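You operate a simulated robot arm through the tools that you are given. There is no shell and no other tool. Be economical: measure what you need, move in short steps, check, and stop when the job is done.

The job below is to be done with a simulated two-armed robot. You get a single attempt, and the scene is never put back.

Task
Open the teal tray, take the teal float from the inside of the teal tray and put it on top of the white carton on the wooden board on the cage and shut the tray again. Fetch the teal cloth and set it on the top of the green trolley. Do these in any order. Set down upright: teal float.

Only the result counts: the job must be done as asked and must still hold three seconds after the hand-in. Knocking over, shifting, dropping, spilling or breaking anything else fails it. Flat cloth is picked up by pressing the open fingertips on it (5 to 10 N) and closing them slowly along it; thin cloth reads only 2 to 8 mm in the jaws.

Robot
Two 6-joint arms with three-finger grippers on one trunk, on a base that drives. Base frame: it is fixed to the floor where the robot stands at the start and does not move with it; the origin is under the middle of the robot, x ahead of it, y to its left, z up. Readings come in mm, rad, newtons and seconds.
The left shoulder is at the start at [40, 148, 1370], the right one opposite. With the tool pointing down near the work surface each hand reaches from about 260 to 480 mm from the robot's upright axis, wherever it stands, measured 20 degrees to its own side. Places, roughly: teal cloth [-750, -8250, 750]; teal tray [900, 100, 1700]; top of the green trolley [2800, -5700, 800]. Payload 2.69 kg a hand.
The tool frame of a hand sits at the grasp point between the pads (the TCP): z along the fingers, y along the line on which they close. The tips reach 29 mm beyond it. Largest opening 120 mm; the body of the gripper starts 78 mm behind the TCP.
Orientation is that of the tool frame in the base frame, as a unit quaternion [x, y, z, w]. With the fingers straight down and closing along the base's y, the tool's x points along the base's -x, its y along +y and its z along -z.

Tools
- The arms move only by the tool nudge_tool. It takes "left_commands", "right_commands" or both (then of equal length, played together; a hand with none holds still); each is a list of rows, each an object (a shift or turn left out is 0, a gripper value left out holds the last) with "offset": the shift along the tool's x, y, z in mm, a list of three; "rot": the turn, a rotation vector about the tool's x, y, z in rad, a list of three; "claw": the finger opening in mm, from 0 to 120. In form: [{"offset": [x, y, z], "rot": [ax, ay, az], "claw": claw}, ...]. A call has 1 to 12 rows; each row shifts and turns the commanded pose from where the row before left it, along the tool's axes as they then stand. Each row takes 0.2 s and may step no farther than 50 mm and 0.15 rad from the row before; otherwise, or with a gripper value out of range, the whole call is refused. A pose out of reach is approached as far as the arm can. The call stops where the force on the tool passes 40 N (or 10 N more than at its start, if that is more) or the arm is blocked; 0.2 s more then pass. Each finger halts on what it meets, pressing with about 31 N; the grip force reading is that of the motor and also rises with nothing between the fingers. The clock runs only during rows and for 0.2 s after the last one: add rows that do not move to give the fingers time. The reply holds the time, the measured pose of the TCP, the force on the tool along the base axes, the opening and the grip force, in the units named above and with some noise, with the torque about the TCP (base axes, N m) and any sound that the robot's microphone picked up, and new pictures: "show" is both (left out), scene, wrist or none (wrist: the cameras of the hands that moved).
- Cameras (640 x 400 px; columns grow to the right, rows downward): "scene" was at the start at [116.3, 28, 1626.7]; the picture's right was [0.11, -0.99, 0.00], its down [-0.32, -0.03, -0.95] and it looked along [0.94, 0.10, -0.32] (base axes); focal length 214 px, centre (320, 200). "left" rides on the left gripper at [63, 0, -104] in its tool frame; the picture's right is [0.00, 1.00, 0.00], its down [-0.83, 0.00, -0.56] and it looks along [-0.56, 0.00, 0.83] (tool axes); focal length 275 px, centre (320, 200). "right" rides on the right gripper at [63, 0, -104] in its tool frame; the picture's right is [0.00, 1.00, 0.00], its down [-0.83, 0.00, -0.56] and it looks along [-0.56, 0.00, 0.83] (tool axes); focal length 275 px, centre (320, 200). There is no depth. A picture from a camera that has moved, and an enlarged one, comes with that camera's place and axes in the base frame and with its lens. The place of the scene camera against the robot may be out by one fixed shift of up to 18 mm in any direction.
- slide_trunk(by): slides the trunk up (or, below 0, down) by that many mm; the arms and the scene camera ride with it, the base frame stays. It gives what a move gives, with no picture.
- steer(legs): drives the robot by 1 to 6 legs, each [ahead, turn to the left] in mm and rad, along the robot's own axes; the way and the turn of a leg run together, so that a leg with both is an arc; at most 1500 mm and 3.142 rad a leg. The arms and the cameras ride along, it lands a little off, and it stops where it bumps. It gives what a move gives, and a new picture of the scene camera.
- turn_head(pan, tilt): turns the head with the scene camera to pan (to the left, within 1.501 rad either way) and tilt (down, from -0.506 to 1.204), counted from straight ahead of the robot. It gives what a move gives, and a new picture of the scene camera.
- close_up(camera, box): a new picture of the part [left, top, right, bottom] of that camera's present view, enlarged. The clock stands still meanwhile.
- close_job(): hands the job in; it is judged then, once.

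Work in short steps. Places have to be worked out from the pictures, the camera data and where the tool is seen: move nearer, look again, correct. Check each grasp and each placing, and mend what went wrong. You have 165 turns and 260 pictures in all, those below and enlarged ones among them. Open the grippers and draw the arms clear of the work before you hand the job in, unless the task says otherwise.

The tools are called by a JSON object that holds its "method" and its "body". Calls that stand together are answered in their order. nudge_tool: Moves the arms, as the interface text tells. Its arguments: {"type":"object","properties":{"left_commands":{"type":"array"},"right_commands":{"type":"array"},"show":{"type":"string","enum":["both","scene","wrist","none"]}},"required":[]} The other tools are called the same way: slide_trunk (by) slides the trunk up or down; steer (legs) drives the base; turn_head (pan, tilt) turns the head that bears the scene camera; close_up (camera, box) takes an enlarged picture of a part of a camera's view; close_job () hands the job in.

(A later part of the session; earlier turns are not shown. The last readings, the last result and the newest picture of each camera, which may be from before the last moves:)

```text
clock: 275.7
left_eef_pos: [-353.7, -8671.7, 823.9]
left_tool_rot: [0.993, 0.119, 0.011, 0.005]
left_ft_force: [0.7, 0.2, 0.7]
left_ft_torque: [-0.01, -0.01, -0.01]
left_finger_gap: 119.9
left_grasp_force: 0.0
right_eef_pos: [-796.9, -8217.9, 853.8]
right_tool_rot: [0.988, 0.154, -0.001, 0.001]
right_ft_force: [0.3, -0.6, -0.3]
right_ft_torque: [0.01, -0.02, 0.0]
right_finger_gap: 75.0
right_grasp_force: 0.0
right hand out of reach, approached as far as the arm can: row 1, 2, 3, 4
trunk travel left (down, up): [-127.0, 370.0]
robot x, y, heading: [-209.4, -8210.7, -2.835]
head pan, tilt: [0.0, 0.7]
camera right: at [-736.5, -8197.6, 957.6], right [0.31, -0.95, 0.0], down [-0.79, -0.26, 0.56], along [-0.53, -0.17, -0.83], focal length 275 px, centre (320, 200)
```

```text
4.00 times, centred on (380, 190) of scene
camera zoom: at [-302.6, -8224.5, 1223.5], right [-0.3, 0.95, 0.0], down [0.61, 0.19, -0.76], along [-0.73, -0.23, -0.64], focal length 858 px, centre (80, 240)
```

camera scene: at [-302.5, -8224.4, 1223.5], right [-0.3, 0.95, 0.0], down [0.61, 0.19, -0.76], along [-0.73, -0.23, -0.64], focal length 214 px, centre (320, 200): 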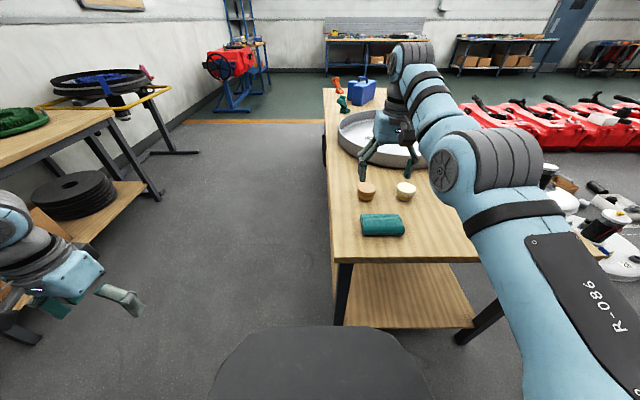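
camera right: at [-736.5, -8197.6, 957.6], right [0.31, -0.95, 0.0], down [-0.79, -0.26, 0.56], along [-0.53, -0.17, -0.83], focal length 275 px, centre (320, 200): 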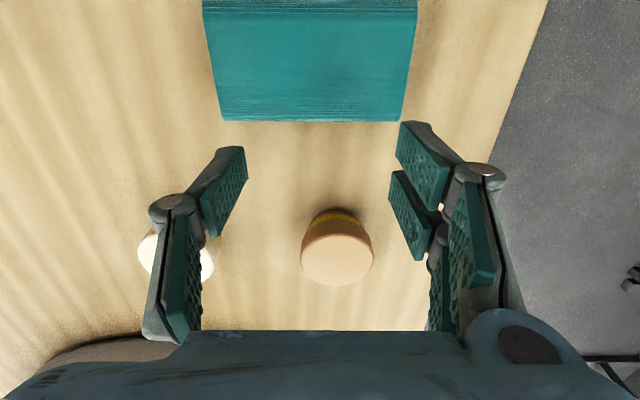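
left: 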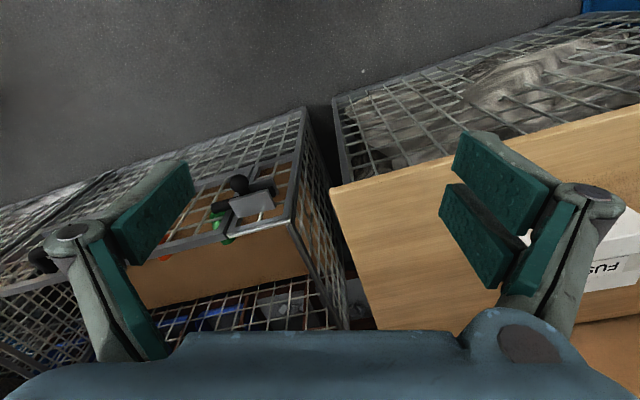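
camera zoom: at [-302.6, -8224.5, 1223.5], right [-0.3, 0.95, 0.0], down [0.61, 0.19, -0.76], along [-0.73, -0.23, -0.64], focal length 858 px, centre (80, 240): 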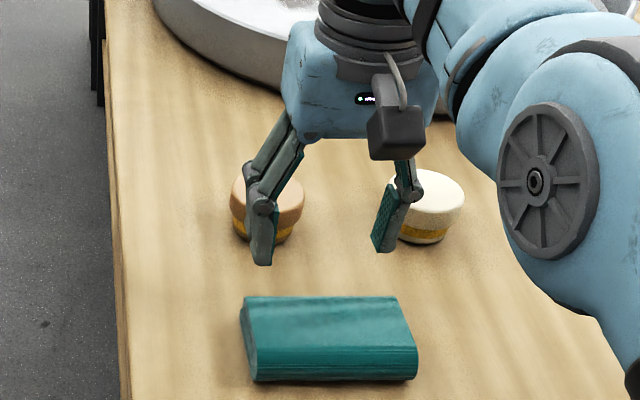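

The arm can't fold nearer, so it drifted forward. I'll back the base 46 mm to centre over the cloth.

{"method": "steer", "body": {"legs": [[-46, 0]]}}

{"method": "nudge_tool", "body": {"right_commands": [{"offset": [0, -5, 0]}, {}], "show": "wrist"}}

{"method": "close_up", "body": {"camera": "scene", "box": [300, 140, 460, 240]}}

```text
clock: 276.6
left_eef_pos: [-310.8, -8656.7, 823.0]
left_tool_rot: [0.993, 0.12, 0.012, 0.004]
left_ft_force: [-0.9, -0.2, 0.0]
left_ft_torque: [-0.04, 0.02, 0.03]
left_finger_gap: 119.9
left_grasp_force: 0.0
right_eef_pos: [-755.3, -8203.8, 851.8]
right_tool_rot: [0.988, 0.154, 0.001, 0.0]
right_ft_force: [0.2, -0.2, 0.2]
right_ft_torque: [0.0, 0.0, 0.0]
right_finger_gap: 74.6
right_grasp_force: 0.1
trunk travel left (down, up): [-127.0, 370.0]
robot x, y, heading: [-164.1, -8195.8, -2.838]
head pan, tilt: [0.0, 0.7]
camera scene: at [-260.4, -8211.0, 1223.4], right [-0.3, 0.95, 0.0], down [0.62, 0.19, -0.76], along [-0.73, -0.23, -0.64], focal length 214 px, centre (320, 200)
```

scene: 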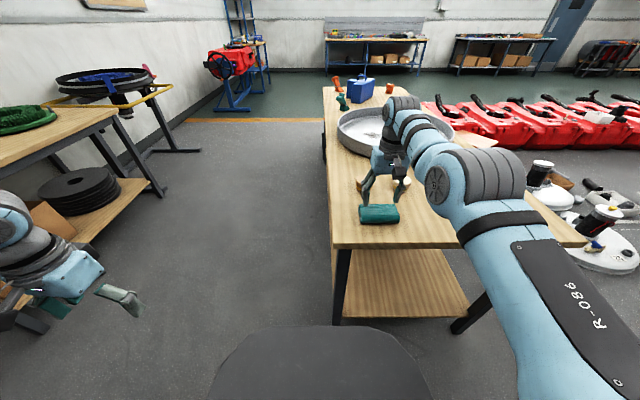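

```text
clock: 277.2
left_eef_pos: [-308.4, -8656.0, 823.3]
left_tool_rot: [0.993, 0.12, 0.011, 0.005]
left_ft_force: [-0.5, 1.1, 0.3]
left_ft_torque: [-0.04, -0.01, -0.02]
left_finger_gap: 120.2
left_grasp_force: 0.1
right_eef_pos: [-755.1, -8200.9, 854.6]
right_tool_rot: [0.988, 0.154, -0.001, 0.001]
right_ft_force: [0.5, -0.1, -0.8]
right_ft_torque: [0.01, 0.0, 0.0]
right_finger_gap: 75.1
right_grasp_force: 0.2
trunk travel left (down, up): [-127.0, 370.0]
robot x, y, heading: [-163.4, -8198.4, -2.839]
head pan, tilt: [0.0, 0.7]
camera right: at [-695.0, -8178.9, 958.4], right [0.31, -0.95, 0.0], down [-0.79, -0.26, 0.56], along [-0.53, -0.17, -0.83], focal length 275 px, centre (320, 200)
```

right: 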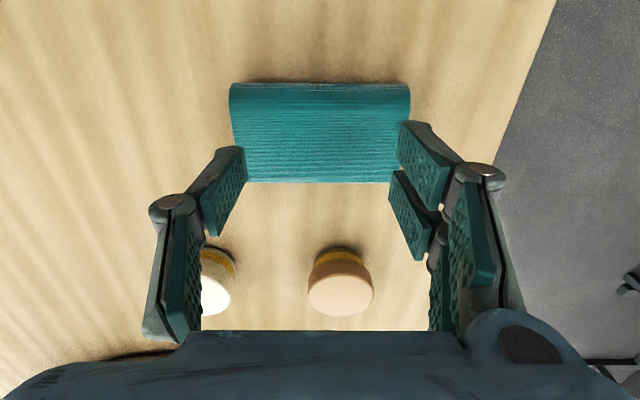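

```text
4.00 times, centred on (380, 190) of scene
camera zoom: at [-259.1, -8210.8, 1223.5], right [-0.3, 0.95, 0.0], down [0.61, 0.19, -0.77], along [-0.73, -0.23, -0.64], focal length 858 px, centre (80, 240)
```

zoom: 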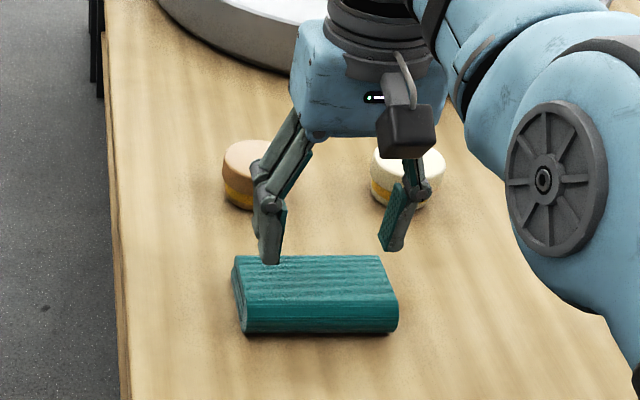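

Centred over the cloth. I'll use the trunk to descend exactly vertically, 33 mm first, then small steps.

{"method": "slide_trunk", "body": {"by": -33}}

{"method": "slide_trunk", "body": {"by": -5}}

{"method": "close_up", "body": {"camera": "right", "box": [0, 0, 640, 400]}}

```text
clock: 278.0
left_eef_pos: [-310.0, -8655.7, 790.1]
left_tool_rot: [0.993, 0.12, 0.011, 0.006]
left_ft_force: [0.2, 0.3, 0.5]
left_ft_torque: [-0.01, 0.0, 0.01]
left_finger_gap: 120.3
left_grasp_force: 0.0
right_eef_pos: [-755.1, -8199.7, 820.6]
right_tool_rot: [0.988, 0.155, -0.001, 0.0]
right_ft_force: [-0.6, -0.1, -0.2]
right_ft_torque: [-0.02, 0.0, 0.01]
right_finger_gap: 75.1
right_grasp_force: 0.1
trunk travel left (down, up): [-94.0, 403.0]
robot x, y, heading: [-161.7, -8198.0, -2.839]
head pan, tilt: [0.0, 0.7]
```

```text
clock: 278.6
left_eef_pos: [-309.6, -8657.2, 783.7]
left_tool_rot: [0.993, 0.12, 0.011, 0.004]
left_ft_force: [0.3, -0.4, -0.2]
left_ft_torque: [0.04, -0.01, -0.02]
left_finger_gap: 120.2
left_grasp_force: 0.0
right_eef_pos: [-755.4, -8201.1, 814.6]
right_tool_rot: [0.988, 0.155, -0.002, 0.0]
right_ft_force: [-0.2, -0.1, -0.2]
right_ft_torque: [-0.02, -0.04, 0.01]
right_finger_gap: 75.1
right_grasp_force: 0.1
trunk travel left (down, up): [-89.0, 408.0]
robot x, y, heading: [-159.7, -8200.3, -2.835]
head pan, tilt: [0.0, 0.7]
```

```text
1.00 times, centred on (320, 200) of right (not enlarged: the box is as wide or as high as the picture)
camera zoom: at [-695.2, -8179.0, 919.5], right [0.31, -0.95, 0.0], down [-0.79, -0.26, 0.56], along [-0.53, -0.17, -0.83], focal length 275 px, centre (320, 200)
```

zoom: 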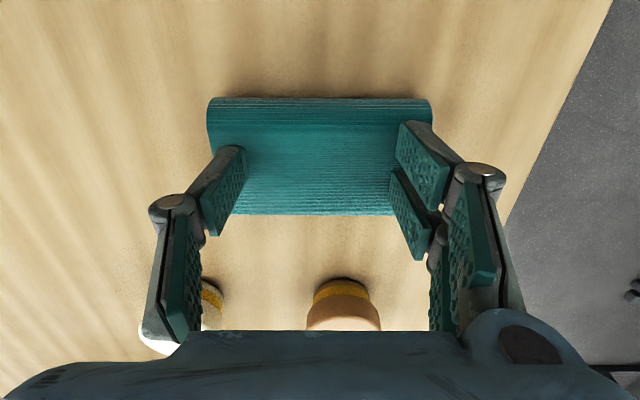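

{"method": "slide_trunk", "body": {"by": -5}}

{"method": "slide_trunk", "body": {"by": -4}}

{"method": "slide_trunk", "body": {"by": -4}}

```text
clock: 279.1
left_eef_pos: [-307.8, -8656.9, 779.2]
left_tool_rot: [0.993, 0.121, 0.009, 0.005]
left_ft_force: [-0.3, -0.7, -0.2]
left_ft_torque: [-0.01, -0.01, -0.01]
left_finger_gap: 119.9
left_grasp_force: 0.0
right_eef_pos: [-755.2, -8200.3, 814.9]
right_tool_rot: [0.988, 0.155, -0.004, 0.0]
right_ft_force: [-4.1, 3.3, 32.8]
right_ft_torque: [0.08, -0.03, -0.13]
right_finger_gap: 73.9
right_grasp_force: 18.4
trunk travel left (down, up): [-84.0, 413.0]
robot x, y, heading: [-162.4, -8196.3, -2.837]
head pan, tilt: [0.0, 0.7]
```

```text
clock: 279.6
left_eef_pos: [-303.8, -8658.4, 775.4]
left_tool_rot: [0.993, 0.121, 0.008, 0.005]
left_ft_force: [-0.4, -0.1, -0.2]
left_ft_torque: [0.02, -0.01, 0.03]
left_finger_gap: 120.2
left_grasp_force: 0.0
right_eef_pos: [-753.2, -8205.6, 818.4]
right_tool_rot: [0.987, 0.157, -0.012, 0.003]
right_ft_force: [6.2, -19.4, 43.5]
right_ft_torque: [-0.86, -1.16, -0.52]
right_finger_gap: 39.6
right_grasp_force: 21.3
trunk travel left (down, up): [-81.0, 416.0]
robot x, y, heading: [-163.0, -8195.9, -2.839]
head pan, tilt: [0.0, 0.7]
stopped: the force on the tool passed its limit at 48 N (the readings are from after the stop); the commanded pose is now the measured one
```

```text
clock: 280.1
left_eef_pos: [-307.2, -8658.1, 771.7]
left_tool_rot: [0.993, 0.12, 0.008, 0.004]
left_ft_force: [0.3, -0.7, 0.6]
left_ft_torque: [0.0, 0.07, 0.03]
left_finger_gap: 120.0
left_grasp_force: 0.0
right_eef_pos: [-755.0, -8200.9, 810.6]
right_tool_rot: [0.988, 0.154, -0.01, -0.001]
right_ft_force: [-11.0, 0.5, 20.8]
right_ft_torque: [-0.11, 0.05, -0.07]
right_finger_gap: 76.6
right_grasp_force: 0.1
trunk travel left (down, up): [-77.0, 420.0]
robot x, y, heading: [-163.4, -8196.5, -2.841]
head pan, tilt: [0.0, 0.7]
```

Contact at TCP z≈813, and the force is now 21 N. I'll ease up 3 mm and then close slowly.

{"method": "slide_trunk", "body": {"by": 2.5}}

{"method": "close_up", "body": {"camera": "right", "box": [0, 0, 640, 400]}}

```text
clock: 280.6
left_eef_pos: [-308.5, -8657.2, 774.2]
left_tool_rot: [0.993, 0.12, 0.009, 0.004]
left_ft_force: [0.1, -1.0, 0.5]
left_ft_torque: [-0.01, 0.03, 0.01]
left_finger_gap: 119.8
left_grasp_force: 0.1
right_eef_pos: [-755.3, -8199.4, 808.9]
right_tool_rot: [0.988, 0.155, -0.005, -0.001]
right_ft_force: [-0.1, 0.3, 9.3]
right_ft_torque: [-0.07, 0.0, -0.03]
right_finger_gap: 78.4
right_grasp_force: 1.6
trunk travel left (down, up): [-79.0, 418.0]
robot x, y, heading: [-166.1, -8198.1, -2.836]
head pan, tilt: [0.0, 0.7]
```

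```text
1.00 times, centred on (320, 200) of right (not enlarged: the box is as wide or as high as the picture)
camera zoom: at [-693.3, -8178.5, 912.5], right [0.31, -0.95, 0.0], down [-0.78, -0.26, 0.56], along [-0.54, -0.17, -0.83], focal length 275 px, centre (320, 200)
```

zoom: 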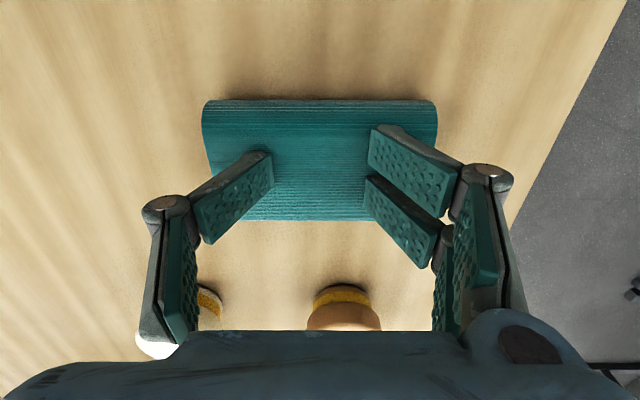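

9 N on the cloth, as wanted. Closing slowly along it.

{"method": "nudge_tool", "body": {"right_commands": [{"claw": 70}, {"claw": 64}, {"claw": 58}, {"claw": 52}, {"claw": 46}, {"claw": 40}, {"claw": 34}, {"claw": 28}, {"claw": 22}, {"claw": 16}, {"claw": 10}, {"claw": 4}], "show": "wrist"}}

```text
clock: 281.3
left_eef_pos: [-306.7, -8655.8, 775.0]
left_tool_rot: [0.993, 0.12, 0.01, 0.005]
left_ft_force: [-0.6, 0.3, 0.7]
left_ft_torque: [0.03, -0.03, 0.0]
left_finger_gap: 120.3
left_grasp_force: 0.1
right_eef_pos: [-756.9, -8200.8, 813.9]
right_tool_rot: [0.988, 0.155, -0.01, 0.002]
right_ft_force: [7.1, 1.1, 14.8]
right_ft_torque: [-0.24, -0.33, 0.15]
right_finger_gap: 63.6
right_grasp_force: 0.4
trunk travel left (down, up): [-79.0, 418.0]
robot x, y, heading: [-163.7, -8195.7, -2.842]
head pan, tilt: [0.0, 0.7]
stopped in row 3 (right hand): the force on the tool passed its limit at 48 N (the readings are from after the stop); the commanded pose is now the measured one
camera right: at [-694.5, -8178.7, 917.0], right [0.31, -0.95, 0.0], down [-0.78, -0.25, 0.57], along [-0.55, -0.18, -0.82], focal length 275 px, centre (320, 200)
```

right: 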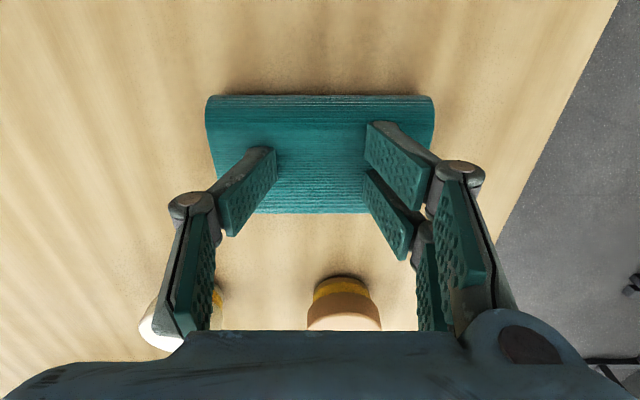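

The cloth behaves like a stiff folded pad, about 68 mm front to back and 114 mm wide. I'll rise, turn the tool a quarter turn, and straddle the short side instead.

{"method": "slide_trunk", "body": {"by": 70}}

{"method": "nudge_tool", "body": {"right_commands": [{"rot": [0, 0, 0.15], "claw": 110}, {"rot": [0, 0, 0.15]}, {"rot": [0, 0, 0.15]}, {"rot": [0, 0, 0.15]}, {"rot": [0, 0, 0.15]}, {"rot": [0, 0, 0.15]}, {"rot": [0, 0, 0.15]}, {"rot": [0, 0, 0.15]}, {"rot": [0, 0, 0.15]}, {"rot": [0, 0, 0.15]}, {"rot": [0, 0, 0.07]}, {}], "show": "both"}}

```text
clock: 282.3
left_eef_pos: [-310.4, -8657.4, 845.5]
left_tool_rot: [0.993, 0.12, 0.012, 0.005]
left_ft_force: [0.8, 0.4, 0.6]
left_ft_torque: [0.02, -0.04, -0.03]
left_finger_gap: 119.9
left_grasp_force: 0.1
right_eef_pos: [-758.1, -8200.4, 882.3]
right_tool_rot: [0.988, 0.155, -0.009, 0.001]
right_ft_force: [-0.2, 0.5, 0.0]
right_ft_torque: [-0.01, 0.0, 0.03]
right_finger_gap: 58.0
right_grasp_force: 0.0
trunk travel left (down, up): [-149.0, 348.0]
robot x, y, heading: [-161.4, -8196.3, -2.832]
head pan, tilt: [0.0, 0.7]
```

```text
clock: 284.9
left_eef_pos: [-309.9, -8656.0, 844.1]
left_tool_rot: [0.993, 0.12, 0.012, 0.005]
left_ft_force: [0.4, 0.2, -0.1]
left_ft_torque: [-0.04, 0.01, 0.02]
left_finger_gap: 120.1
left_grasp_force: 0.0
right_eef_pos: [-758.5, -8200.2, 882.2]
right_tool_rot: [0.808, -0.589, -0.005, 0.006]
right_ft_force: [-0.4, 1.0, -0.5]
right_ft_torque: [-0.02, 0.0, -0.03]
right_finger_gap: 109.9
right_grasp_force: 0.0
trunk travel left (down, up): [-149.0, 348.0]
robot x, y, heading: [-164.9, -8196.3, -2.838]
head pan, tilt: [0.0, 0.7]
camera scene: at [-259.7, -8210.9, 1245.8], right [-0.3, 0.95, 0.0], down [0.61, 0.19, -0.76], along [-0.73, -0.23, -0.64], focal length 214 px, centre (320, 200)
camera right: at [-737.1, -8258.8, 986.8], right [-0.95, -0.31, 0.02], down [-0.25, 0.79, 0.56], along [-0.19, 0.52, -0.83], focal length 275 px, centre (320, 200)
```

scene: 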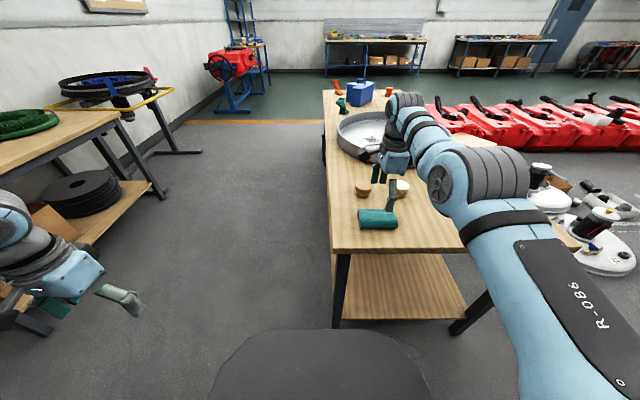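
right: 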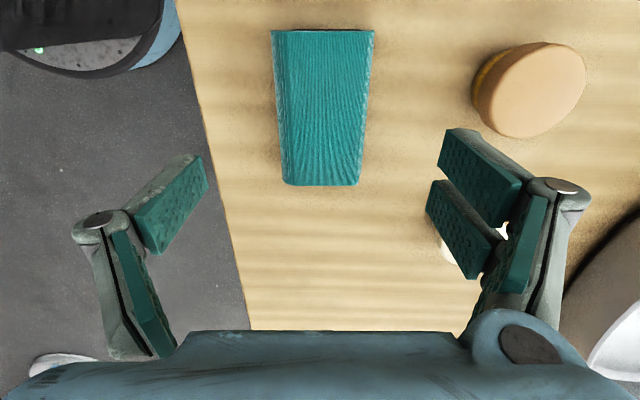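

Rotated and centred, with the caps clear of the fingers. I'll lower by trunk with the jaws at 96.

{"method": "nudge_tool", "body": {"right_commands": [{"claw": 96}, {}], "show": "none"}}

{"method": "slide_trunk", "body": {"by": -70}}

{"method": "close_up", "body": {"camera": "right", "box": [0, 0, 640, 400]}}

{"method": "close_up", "body": {"camera": "scene", "box": [320, 150, 448, 230]}}

```text
clock: 285.5
left_eef_pos: [-310.1, -8658.0, 845.9]
left_tool_rot: [0.993, 0.121, 0.011, 0.005]
left_ft_force: [-0.5, -0.2, 1.0]
left_ft_torque: [0.0, 0.01, -0.02]
left_finger_gap: 119.9
left_grasp_force: 0.2
right_eef_pos: [-758.2, -8200.2, 881.7]
right_tool_rot: [0.808, -0.589, -0.006, 0.007]
right_ft_force: [0.1, 0.8, 0.5]
right_ft_torque: [0.03, -0.01, 0.0]
right_finger_gap: 95.9
right_grasp_force: 0.1
trunk travel left (down, up): [-149.0, 348.0]
robot x, y, heading: [-162.4, -8198.7, -2.836]
head pan, tilt: [0.0, 0.7]
```

```text
clock: 286.6
left_eef_pos: [-310.1, -8657.1, 775.0]
left_tool_rot: [0.993, 0.12, 0.011, 0.005]
left_ft_force: [0.0, 0.5, 0.5]
left_ft_torque: [0.04, 0.0, -0.05]
left_finger_gap: 119.9
left_grasp_force: 0.0
right_eef_pos: [-758.1, -8199.9, 812.8]
right_tool_rot: [0.809, -0.588, -0.006, 0.007]
right_ft_force: [0.8, -0.1, -0.5]
right_ft_torque: [-0.02, -0.03, 0.02]
right_finger_gap: 95.9
right_grasp_force: 0.0
trunk travel left (down, up): [-79.0, 418.0]
robot x, y, heading: [-159.8, -8199.5, -2.837]
head pan, tilt: [0.0, 0.7]
```

```text
1.00 times, centred on (320, 200) of right (not enlarged: the box is as wide or as high as the picture)
camera zoom: at [-736.9, -8258.7, 915.9], right [-0.95, -0.31, 0.02], down [-0.25, 0.79, 0.56], along [-0.19, 0.52, -0.83], focal length 275 px, centre (320, 200)
```

zoom: 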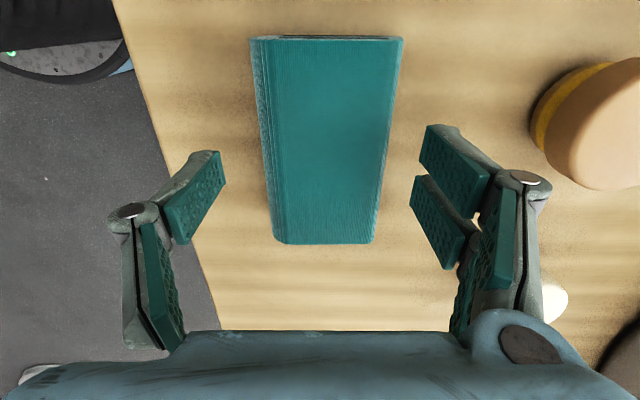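

```text
5.00 times, centred on (384, 190) of scene
camera zoom: at [-259.6, -8210.8, 1174.7], right [-0.3, 0.95, 0.0], down [0.61, 0.19, -0.76], along [-0.73, -0.23, -0.64], focal length 1072 px, centre (0, 250)
```

zoom: 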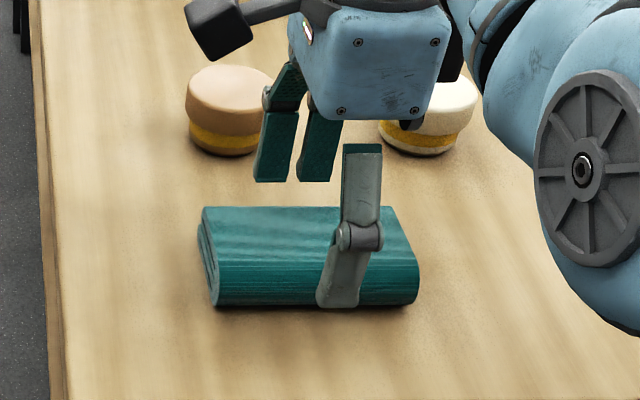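

Fingers flank the cloth. Lowering further to near the table.

{"method": "slide_trunk", "body": {"by": -10}}

{"method": "slide_trunk", "body": {"by": -5}}

```text
clock: 287.2
left_eef_pos: [-310.4, -8655.9, 764.0]
left_tool_rot: [0.993, 0.12, 0.011, 0.005]
left_ft_force: [0.9, 0.4, -0.2]
left_ft_torque: [-0.03, 0.0, -0.01]
left_finger_gap: 120.0
left_grasp_force: 0.1
right_eef_pos: [-757.3, -8200.8, 801.2]
right_tool_rot: [0.808, -0.588, -0.005, 0.007]
right_ft_force: [-0.5, -0.4, 0.3]
right_ft_torque: [0.02, -0.02, 0.02]
right_finger_gap: 95.8
right_grasp_force: 0.0
trunk travel left (down, up): [-69.0, 428.0]
robot x, y, heading: [-161.9, -8196.6, -2.842]
head pan, tilt: [0.0, 0.7]
```

```text
clock: 287.7
left_eef_pos: [-308.9, -8655.3, 760.1]
left_tool_rot: [0.993, 0.12, 0.011, 0.005]
left_ft_force: [-0.3, -0.4, -0.1]
left_ft_torque: [-0.04, 0.01, 0.01]
left_finger_gap: 119.9
left_grasp_force: 0.1
right_eef_pos: [-759.0, -8199.3, 796.6]
right_tool_rot: [0.808, -0.589, -0.006, 0.007]
right_ft_force: [0.1, -0.2, -0.2]
right_ft_torque: [0.01, -0.01, 0.0]
right_finger_gap: 95.9
right_grasp_force: 0.0
trunk travel left (down, up): [-64.0, 433.0]
robot x, y, heading: [-160.5, -8196.0, -2.831]
head pan, tilt: [0.0, 0.7]
```

{"method": "nudge_tool", "body": {"right_commands": [{"claw": 86}, {"claw": 78}, {"claw": 70}, {"claw": 62}, {"claw": 54}, {"claw": 46}, {"claw": 38}, {"claw": 30}, {"claw": 20}, {"claw": 10}, {"claw": 0}, {}], "show": "wrist"}}

{"method": "close_up", "body": {"camera": "scene", "box": [320, 150, 448, 230]}}

```text
clock: 290.3
left_eef_pos: [-309.9, -8656.3, 759.3]
left_tool_rot: [0.993, 0.12, 0.012, 0.005]
left_ft_force: [0.0, 0.4, 0.4]
left_ft_torque: [0.0, 0.0, 0.01]
left_finger_gap: 120.1
left_grasp_force: 0.0
right_eef_pos: [-759.1, -8200.5, 795.9]
right_tool_rot: [0.808, -0.588, -0.006, 0.007]
right_ft_force: [-1.1, 1.3, 4.2]
right_ft_torque: [0.02, -0.01, 0.02]
right_finger_gap: 69.1
right_grasp_force: 30.6
trunk travel left (down, up): [-64.0, 433.0]
robot x, y, heading: [-162.6, -8196.2, -2.836]
head pan, tilt: [0.0, 0.7]
camera right: at [-736.7, -8258.8, 900.9], right [-0.95, -0.31, 0.02], down [-0.25, 0.79, 0.56], along [-0.19, 0.52, -0.83], focal length 275 px, centre (320, 200)
```

right: 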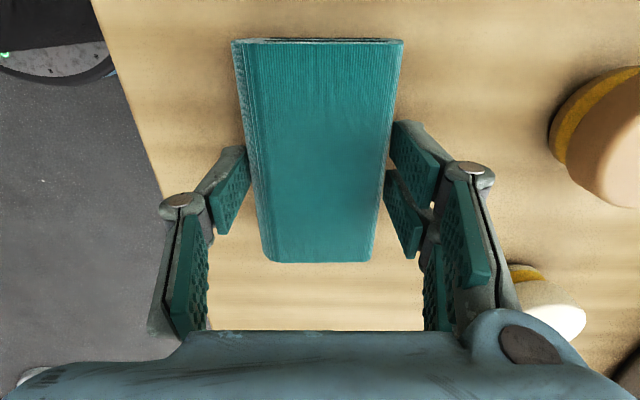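

```text
5.00 times, centred on (384, 190) of scene
camera zoom: at [-259.4, -8210.9, 1159.7], right [-0.3, 0.95, 0.0], down [0.61, 0.19, -0.77], along [-0.73, -0.23, -0.64], focal length 1072 px, centre (0, 250)
```

zoom: 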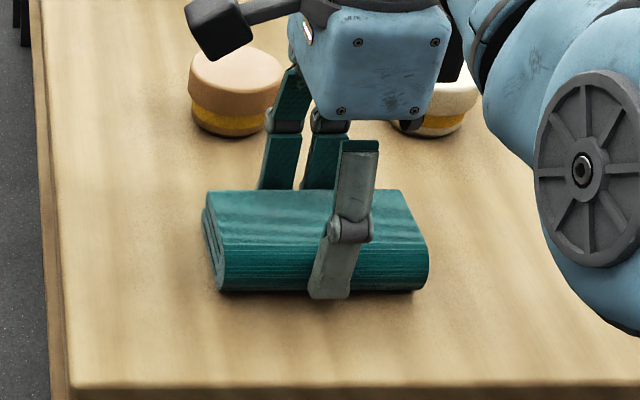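

It grips as a firm pad: 69 mm at 31 N. I'll lift with the trunk.

{"method": "slide_trunk", "body": {"by": 60}}

{"method": "close_up", "body": {"camera": "scene", "box": [300, 140, 460, 240]}}

```text
clock: 291.3
left_eef_pos: [-310.2, -8656.9, 819.7]
left_tool_rot: [0.993, 0.12, 0.011, 0.005]
left_ft_force: [0.8, -1.0, -0.2]
left_ft_torque: [0.01, 0.02, -0.01]
left_finger_gap: 120.0
left_grasp_force: 0.0
right_eef_pos: [-759.1, -8199.8, 857.1]
right_tool_rot: [0.808, -0.589, -0.005, 0.007]
right_ft_force: [-0.6, 0.5, -0.9]
right_ft_torque: [0.02, 0.01, 0.0]
right_finger_gap: 69.2
right_grasp_force: 31.5
trunk travel left (down, up): [-124.0, 373.0]
robot x, y, heading: [-163.6, -8197.5, -2.838]
head pan, tilt: [0.0, 0.7]
```

```text
4.00 times, centred on (380, 190) of scene
camera zoom: at [-259.9, -8211.0, 1220.5], right [-0.3, 0.95, 0.0], down [0.61, 0.19, -0.76], along [-0.73, -0.23, -0.64], focal length 858 px, centre (80, 240)
```

zoom: 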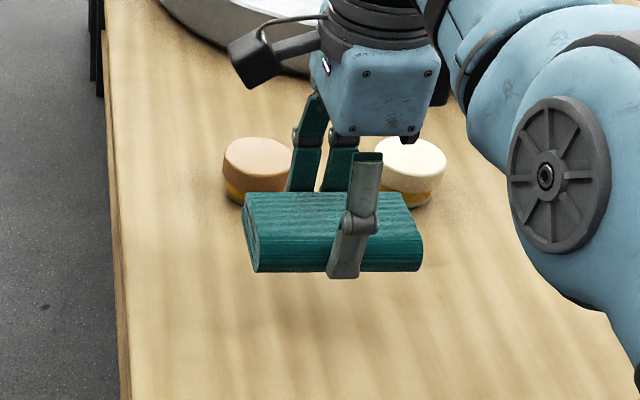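

The cloth is lifted whole. I'll raise it, back away from the table, and look toward the trolley.

{"method": "slide_trunk", "body": {"by": 150}}

{"method": "steer", "body": {"legs": [[-250, 0], [0, -1.9]]}}

{"method": "turn_head", "body": {"pan": -0.7, "tilt": 0.4}}

```text
clock: 293.1
left_eef_pos: [-310.5, -8656.4, 970.1]
left_tool_rot: [0.993, 0.12, 0.011, 0.005]
left_ft_force: [0.4, -0.2, 0.2]
left_ft_torque: [0.04, -0.01, 0.01]
left_finger_gap: 119.9
left_grasp_force: 0.0
right_eef_pos: [-760.1, -8200.9, 1007.1]
right_tool_rot: [0.809, -0.588, -0.005, 0.007]
right_ft_force: [-0.7, -1.0, 0.1]
right_ft_torque: [0.02, -0.01, -0.03]
right_finger_gap: 69.1
right_grasp_force: 31.0
trunk travel left (down, up): [-274.0, 223.0]
robot x, y, heading: [-165.4, -8193.7, -2.833]
head pan, tilt: [0.0, 0.7]
```

```text
clock: 299.5
left_eef_pos: [-313.9, -7836.5, 970.7]
left_tool_rot: [-0.678, 0.735, -0.003, -0.012]
left_ft_force: [0.6, 1.1, 0.8]
left_ft_torque: [-0.03, 0.0, 0.01]
left_finger_gap: 120.1
left_grasp_force: 0.0
right_eef_pos: [259.9, -7555.8, 1008.1]
right_tool_rot: [0.004, 1.0, 0.008, 0.0]
right_ft_force: [0.3, -0.1, -0.4]
right_ft_torque: [0.0, 0.0, 0.01]
right_finger_gap: 69.1
right_grasp_force: 31.0
trunk travel left (down, up): [-274.0, 223.0]
robot x, y, heading: [77.0, -8120.9, 1.551]
head pan, tilt: [0.0, 0.7]
camera scene: at [80.6, -7999.0, 1370.5], right [1.0, -0.02, 0.0], down [-0.01, -0.64, -0.76], along [0.01, 0.76, -0.64], focal length 214 px, centre (320, 200)
```

scene: 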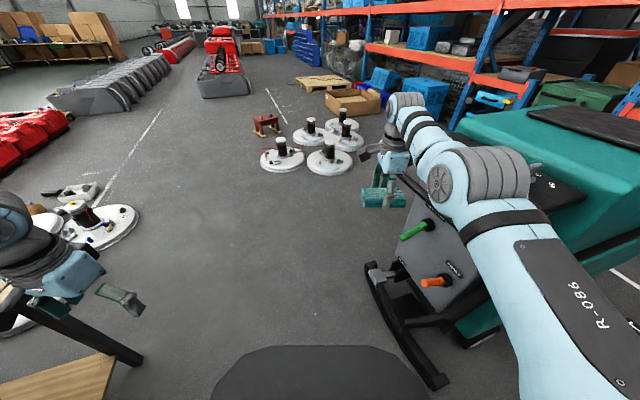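

```text
clock: 300.5
left_eef_pos: [-314.3, -7836.7, 970.6]
left_tool_rot: [-0.678, 0.735, -0.002, -0.012]
left_ft_force: [-0.2, 0.3, -0.3]
left_ft_torque: [-0.01, 0.03, -0.03]
left_finger_gap: 120.1
left_grasp_force: 0.1
right_eef_pos: [260.1, -7554.9, 1008.1]
right_tool_rot: [0.005, 1.0, 0.009, 0.0]
right_ft_force: [-0.6, 0.4, -0.9]
right_ft_torque: [0.0, -0.01, -0.05]
right_finger_gap: 69.1
right_grasp_force: 30.5
trunk travel left (down, up): [-274.0, 223.0]
robot x, y, heading: [76.7, -8122.9, 1.553]
head pan, tilt: [-0.7, 0.4]
camera scene: at [140.1, -8014.1, 1397.3], right [0.75, -0.66, 0.0], down [-0.26, -0.29, -0.92], along [0.6, 0.69, -0.39], focal length 214 px, centre (320, 200)
```

scene: 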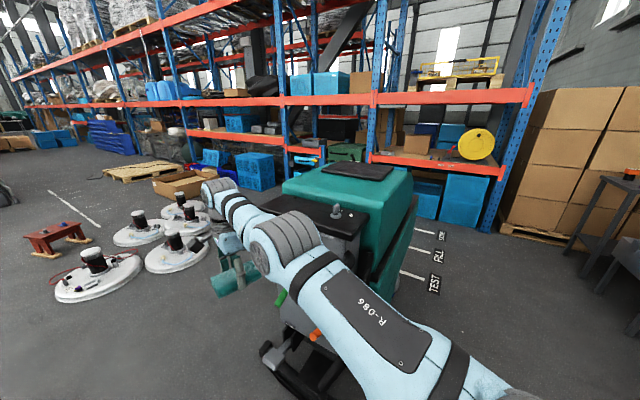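

{"method": "close_up", "body": {"camera": "scene", "box": [250, 100, 490, 250]}}

```text
2.67 times, centred on (370, 175) of scene
camera zoom: at [140.1, -8014.1, 1397.3], right [0.75, -0.66, 0.0], down [-0.26, -0.29, -0.92], along [0.6, 0.69, -0.39], focal length 572 px, centre (187, 267)
```

zoom: 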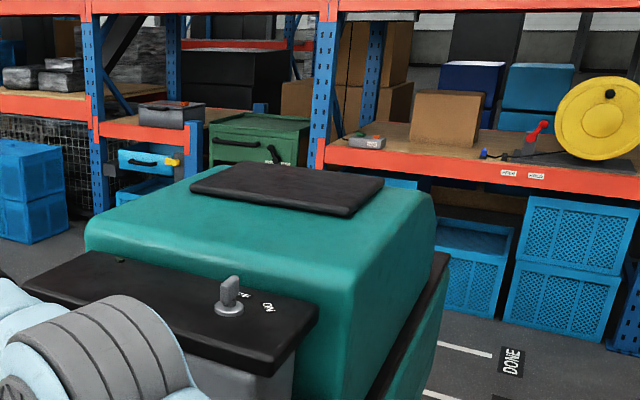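

The green trolley stands in the rack gap beyond the cleaning machine. I'll raise the load and go around the machine on its left, stopping midway to look.

{"method": "slide_trunk", "body": {"by": 200}}

{"method": "steer", "body": {"legs": [[0, 0.247], [999, 0], [0, -0.711], [756, 0], [0, -0.618]]}}

{"method": "turn_head", "body": {"pan": 0.0, "tilt": 0.5}}

```text
clock: 302.7
left_eef_pos: [-313.2, -7837.3, 1170.6]
left_tool_rot: [-0.678, 0.735, -0.002, -0.012]
left_ft_force: [0.0, 0.1, 0.7]
left_ft_torque: [0.0, -0.03, -0.01]
left_finger_gap: 119.9
left_grasp_force: 0.1
right_eef_pos: [260.2, -7554.8, 1208.1]
right_tool_rot: [0.004, 1.0, 0.009, -0.001]
right_ft_force: [0.3, 0.4, 0.0]
right_ft_torque: [0.0, -0.02, -0.01]
right_finger_gap: 69.2
right_grasp_force: 30.8
trunk travel left (down, up): [-474.0, 23.0]
robot x, y, heading: [77.8, -8121.2, 1.551]
head pan, tilt: [-0.7, 0.4]
```

```text
clock: 315.9
left_eef_pos: [286.3, -6024.9, 1170.3]
left_tool_rot: [-0.198, 0.98, 0.004, -0.012]
left_ft_force: [0.1, -0.2, -0.5]
left_ft_torque: [-0.01, 0.01, 0.03]
left_finger_gap: 119.8
left_grasp_force: 0.1
right_eef_pos: [802.2, -6404.8, 1208.4]
right_tool_rot: [0.523, 0.852, 0.008, 0.006]
right_ft_force: [-0.3, 0.1, -0.8]
right_ft_torque: [0.0, 0.01, -0.01]
right_finger_gap: 69.2
right_grasp_force: 31.2
trunk travel left (down, up): [-474.0, 23.0]
robot x, y, heading: [211.9, -6502.7, 0.461]
head pan, tilt: [-0.7, 0.4]
camera scene: at [324.4, -6496.8, 1597.8], right [-0.24, -0.97, 0.0], down [-0.38, 0.09, -0.92], along [0.89, -0.22, -0.39], focal length 214 px, centre (320, 200)
```

scene: 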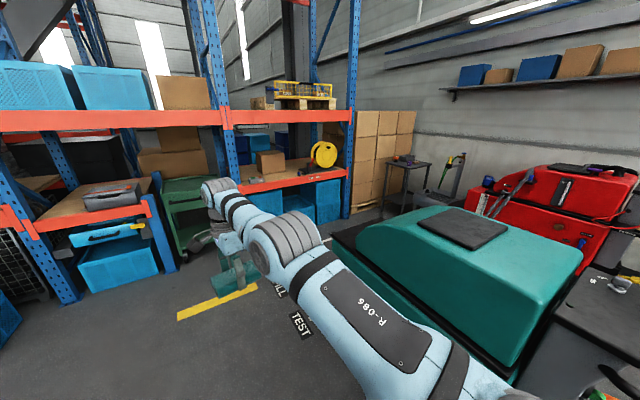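

```text
clock: 317.0
left_eef_pos: [287.9, -6025.9, 1170.2]
left_tool_rot: [-0.198, 0.98, 0.005, -0.012]
left_ft_force: [0.3, 0.1, -0.3]
left_ft_torque: [0.0, 0.01, -0.02]
left_finger_gap: 120.1
left_grasp_force: 0.0
right_eef_pos: [802.0, -6406.6, 1208.2]
right_tool_rot: [0.524, 0.852, 0.008, 0.005]
right_ft_force: [-0.1, 0.1, -0.4]
right_ft_torque: [0.02, -0.01, -0.02]
right_finger_gap: 69.0
right_grasp_force: 31.1
trunk travel left (down, up): [-474.0, 23.0]
robot x, y, heading: [215.7, -6500.7, 0.459]
head pan, tilt: [0.0, 0.499]
camera scene: at [316.5, -6435.7, 1588.7], right [0.44, -0.9, 0.0], down [-0.43, -0.21, -0.88], along [0.79, 0.39, -0.48], focal length 214 px, centre (320, 200)
```

scene: 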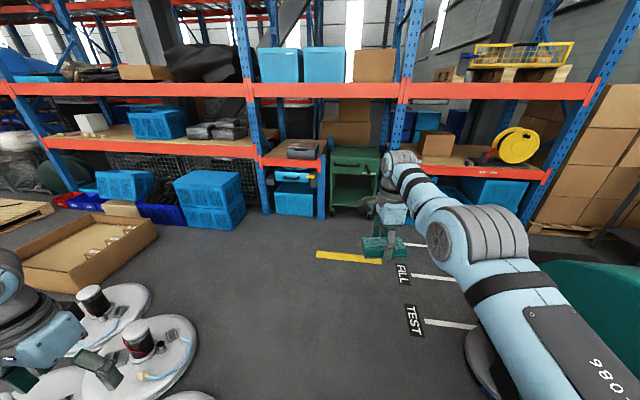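

{"method": "close_up", "body": {"camera": "scene", "box": [290, 125, 418, 225]}}

```text
4.00 times, centred on (354, 175) of scene
camera zoom: at [316.5, -6435.7, 1588.7], right [0.44, -0.9, 0.0], down [-0.43, -0.21, -0.88], along [0.79, 0.39, -0.48], focal length 858 px, centre (184, 300)
```

zoom: 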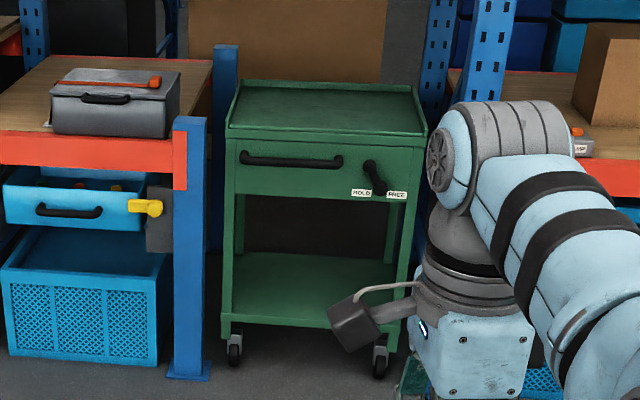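

The trolley's green top is clear, with its front edge roughly from (2569, -5468) to (2845, -5989). I'll shift the hand 115 mm left to keep the base clear of the rack post, then drive nearer.

{"method": "nudge_tool", "body": {"right_commands": [{"offset": [29, 0, 0]}, {"offset": [29, 0, 0]}, {"offset": [29, 0, 0]}, {"offset": [28, 0, 0]}, {}], "show": "none"}}

{"method": "steer", "body": {"legs": [[0, -0.173], [760, 0], [760, 0], [0, 0.2]]}}

{"method": "close_up", "body": {"camera": "scene", "box": [200, 80, 520, 280]}}

```text
clock: 318.2
left_eef_pos: [287.4, -6024.2, 1169.6]
left_tool_rot: [-0.198, 0.98, 0.003, -0.011]
left_ft_force: [0.6, -0.4, 0.8]
left_ft_torque: [0.0, -0.01, -0.03]
left_finger_gap: 120.0
left_grasp_force: 0.1
right_eef_pos: [736.9, -6314.9, 1205.7]
right_tool_rot: [0.524, 0.852, 0.007, 0.004]
right_ft_force: [0.0, 0.1, -1.1]
right_ft_torque: [-0.01, -0.04, 0.01]
right_finger_gap: 69.1
right_grasp_force: 31.0
right hand out of reach, approached as far as the arm can: row 2, 3, 4
trunk travel left (down, up): [-474.0, 23.0]
robot x, y, heading: [215.3, -6501.0, 0.463]
head pan, tilt: [0.0, 0.499]
```

```text
clock: 327.5
left_eef_pos: [1746.3, -5585.0, 1171.1]
left_tool_rot: [-0.213, 0.977, 0.004, -0.012]
left_ft_force: [1.0, -0.6, 0.1]
left_ft_torque: [0.02, 0.02, 0.01]
left_finger_gap: 120.3
left_grasp_force: 0.0
right_eef_pos: [2203.8, -5860.5, 1206.3]
right_tool_rot: [0.51, 0.86, 0.008, 0.005]
right_ft_force: [0.6, 0.1, -0.9]
right_ft_torque: [0.0, -0.03, 0.02]
right_finger_gap: 68.7
right_grasp_force: 31.3
trunk travel left (down, up): [-474.0, 23.0]
robot x, y, heading: [1684.4, -6061.0, 0.49]
head pan, tilt: [0.0, 0.499]
camera scene: at [1788.4, -5994.0, 1588.6], right [0.47, -0.88, 0.0], down [-0.42, -0.23, -0.88], along [0.77, 0.42, -0.48], focal length 214 px, centre (320, 200)
```

scene: 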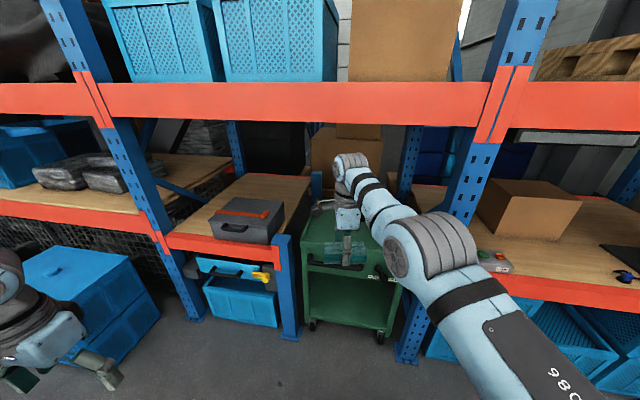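

```text
2.00 times, centred on (360, 180) of scene
camera zoom: at [1788.4, -5994.0, 1588.6], right [0.47, -0.88, 0.0], down [-0.42, -0.23, -0.88], along [0.77, 0.42, -0.48], focal length 429 px, centre (240, 240)
```

zoom: 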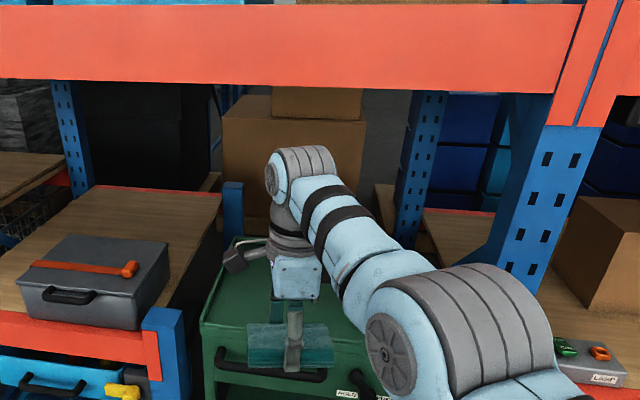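

The trolley is under a rack beam (underside about z 1430), so I'll lower the trunk first and then edge in with a slight sideways offset.

{"method": "slide_trunk", "body": {"by": -280}}

{"method": "steer", "body": {"legs": [[0, -0.22], [370, 0], [0, 0.22]]}}

{"method": "nudge_tool", "body": {"right_commands": [{}], "show": "wrist"}}

```text
clock: 330.3
left_eef_pos: [1744.1, -5583.3, 891.0]
left_tool_rot: [-0.214, 0.977, 0.004, -0.012]
left_ft_force: [0.6, 0.5, -0.6]
left_ft_torque: [-0.01, -0.01, 0.04]
left_finger_gap: 120.2
left_grasp_force: 0.1
right_eef_pos: [2202.9, -5860.2, 928.9]
right_tool_rot: [0.51, 0.86, 0.009, 0.005]
right_ft_force: [0.1, 0.3, -0.6]
right_ft_torque: [0.03, -0.02, -0.01]
right_finger_gap: 69.2
right_grasp_force: 31.1
trunk travel left (down, up): [-194.0, 303.0]
robot x, y, heading: [1686.7, -6067.7, 0.482]
head pan, tilt: [0.0, 0.499]
```

```text
clock: 334.3
left_eef_pos: [2100.7, -5484.7, 891.3]
left_tool_rot: [-0.213, 0.977, 0.005, -0.012]
left_ft_force: [-0.6, 0.4, 0.4]
left_ft_torque: [-0.02, 0.0, -0.04]
left_finger_gap: 120.0
left_grasp_force: 0.0
right_eef_pos: [2559.5, -5760.9, 927.8]
right_tool_rot: [0.51, 0.86, 0.008, 0.005]
right_ft_force: [-0.2, -0.4, -1.9]
right_ft_torque: [-0.04, 0.02, 0.0]
right_finger_gap: 69.1
right_grasp_force: 31.0
trunk travel left (down, up): [-194.0, 303.0]
robot x, y, heading: [2040.0, -5962.8, 0.487]
head pan, tilt: [0.0, 0.499]
camera scene: at [2143.5, -5893.6, 1308.8], right [0.47, -0.88, 0.0], down [-0.42, -0.23, -0.88], along [0.77, 0.41, -0.48], focal length 214 px, centre (320, 200)
```

scene: 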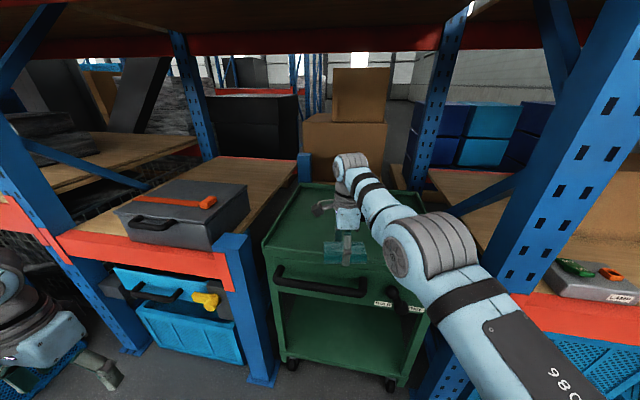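

```text
clock: 334.7
left_eef_pos: [2100.8, -5483.3, 891.0]
left_tool_rot: [-0.213, 0.977, 0.004, -0.012]
left_ft_force: [0.0, -0.8, 0.1]
left_ft_torque: [-0.02, 0.0, 0.0]
left_finger_gap: 119.9
left_grasp_force: 0.1
right_eef_pos: [2559.1, -5760.8, 927.9]
right_tool_rot: [0.511, 0.86, 0.009, 0.006]
right_ft_force: [0.2, 0.0, -0.2]
right_ft_torque: [0.01, -0.01, 0.0]
right_finger_gap: 69.0
right_grasp_force: 30.9
trunk travel left (down, up): [-194.0, 303.0]
robot x, y, heading: [2041.6, -5964.0, 0.491]
head pan, tilt: [0.0, 0.499]
camera right: at [2527.4, -5705.5, 1031.9], right [0.88, 0.48, 0.02], down [0.39, -0.73, 0.56], along [0.28, -0.48, -0.83], focal length 275 px, centre (320, 200)
```

right: 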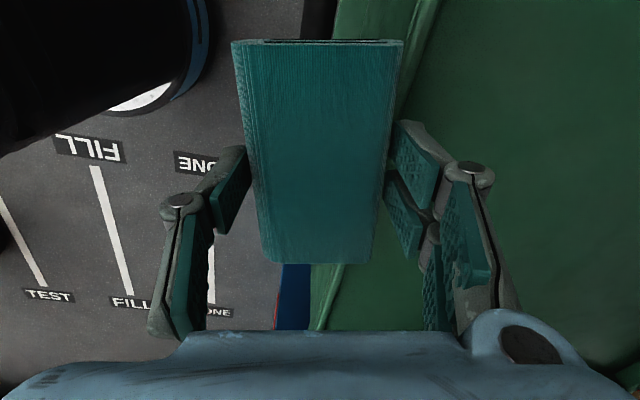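

{"method": "close_up", "body": {"camera": "scene", "box": [240, 150, 464, 330]}}

```text
2.22 times, centred on (352, 240) of scene
camera zoom: at [2143.3, -5893.8, 1308.8], right [0.47, -0.88, 0.0], down [-0.42, -0.23, -0.88], along [0.77, 0.41, -0.48], focal length 477 px, centre (249, 111)
```

zoom: 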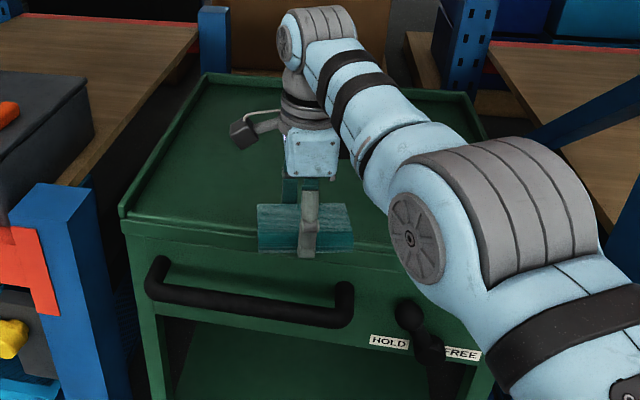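

The trolley front faces me about 0.2 rad off, and its edge is ~70 mm ahead of the hand. Driving 205 mm puts the cloth ~130 mm inside the top.

{"method": "steer", "body": {"legs": [[120, 0]]}}

{"method": "steer", "body": {"legs": [[85, 0]]}}

{"method": "nudge_tool", "body": {"right_commands": [{}], "show": "wrist"}}

```text
clock: 335.9
left_eef_pos: [2202.9, -5429.0, 891.1]
left_tool_rot: [-0.214, 0.977, 0.004, -0.011]
left_ft_force: [-0.4, -1.1, -0.4]
left_ft_torque: [-0.02, 0.02, 0.01]
left_finger_gap: 120.1
left_grasp_force: 0.1
right_eef_pos: [2662.3, -5704.8, 928.6]
right_tool_rot: [0.51, 0.86, 0.009, 0.004]
right_ft_force: [-0.7, 0.3, -0.3]
right_ft_torque: [0.01, 0.03, -0.04]
right_finger_gap: 68.9
right_grasp_force: 30.8
trunk travel left (down, up): [-194.0, 303.0]
robot x, y, heading: [2143.1, -5910.2, 0.494]
head pan, tilt: [0.0, 0.499]
camera scene: at [2245.4, -5838.7, 1309.0], right [0.47, -0.88, 0.0], down [-0.42, -0.23, -0.88], along [0.77, 0.42, -0.48], focal length 214 px, centre (320, 200)
```

scene: 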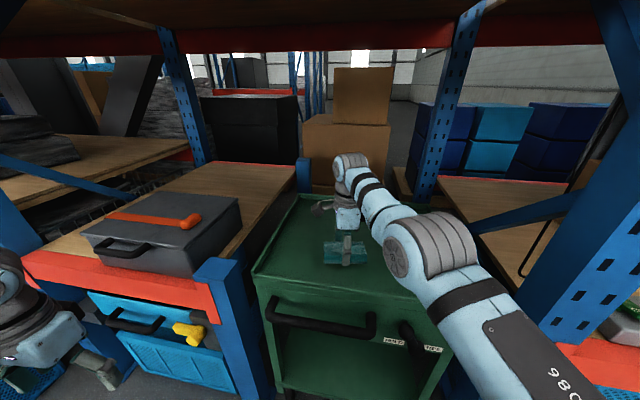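

```text
clock: 337.0
left_eef_pos: [2277.7, -5389.2, 891.6]
left_tool_rot: [-0.214, 0.977, 0.005, -0.011]
left_ft_force: [0.7, 0.1, -1.2]
left_ft_torque: [-0.01, 0.03, 0.01]
left_finger_gap: 120.1
left_grasp_force: 0.1
right_eef_pos: [2737.0, -5663.7, 929.4]
right_tool_rot: [0.51, 0.86, 0.008, 0.005]
right_ft_force: [-0.2, -0.8, -0.3]
right_ft_torque: [-0.01, 0.01, 0.01]
right_finger_gap: 69.2
right_grasp_force: 30.5
trunk travel left (down, up): [-194.0, 303.0]
robot x, y, heading: [2216.6, -5866.3, 0.491]
head pan, tilt: [0.0, 0.499]
camera scene: at [2320.4, -5798.5, 1309.0], right [0.47, -0.88, 0.0], down [-0.42, -0.23, -0.88], along [0.77, 0.42, -0.48], focal length 214 px, centre (320, 200)
```

scene: 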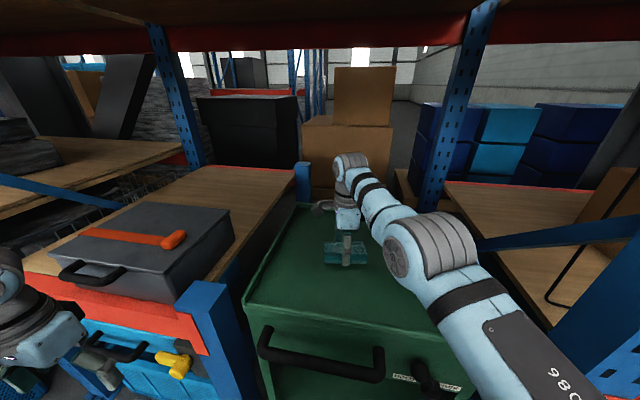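

```text
clock: 337.4
left_eef_pos: [2278.0, -5389.6, 890.8]
left_tool_rot: [-0.214, 0.977, 0.005, -0.011]
left_ft_force: [0.0, -0.2, 0.3]
left_ft_torque: [-0.02, 0.0, 0.0]
left_finger_gap: 119.9
left_grasp_force: 0.1
right_eef_pos: [2736.5, -5665.2, 928.8]
right_tool_rot: [0.51, 0.86, 0.009, 0.006]
right_ft_force: [0.4, -0.5, 0.3]
right_ft_torque: [0.03, -0.06, -0.02]
right_finger_gap: 68.9
right_grasp_force: 30.7
trunk travel left (down, up): [-194.0, 303.0]
robot x, y, heading: [2221.1, -5864.9, 0.489]
head pan, tilt: [0.0, 0.499]
camera right: at [2704.1, -5609.4, 1032.9], right [0.87, 0.48, 0.02], down [0.39, -0.73, 0.56], along [0.28, -0.48, -0.83], focal length 275 px, centre (320, 200)
```

right: 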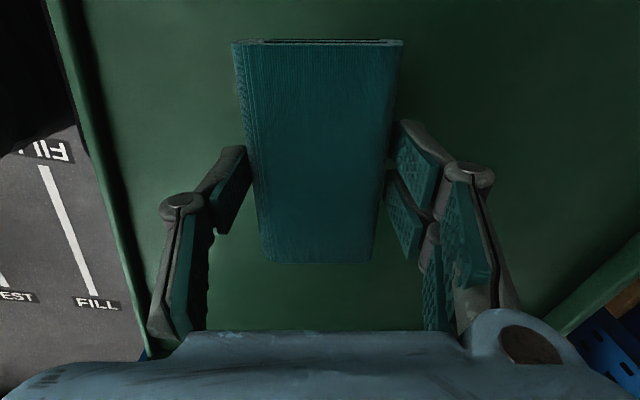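

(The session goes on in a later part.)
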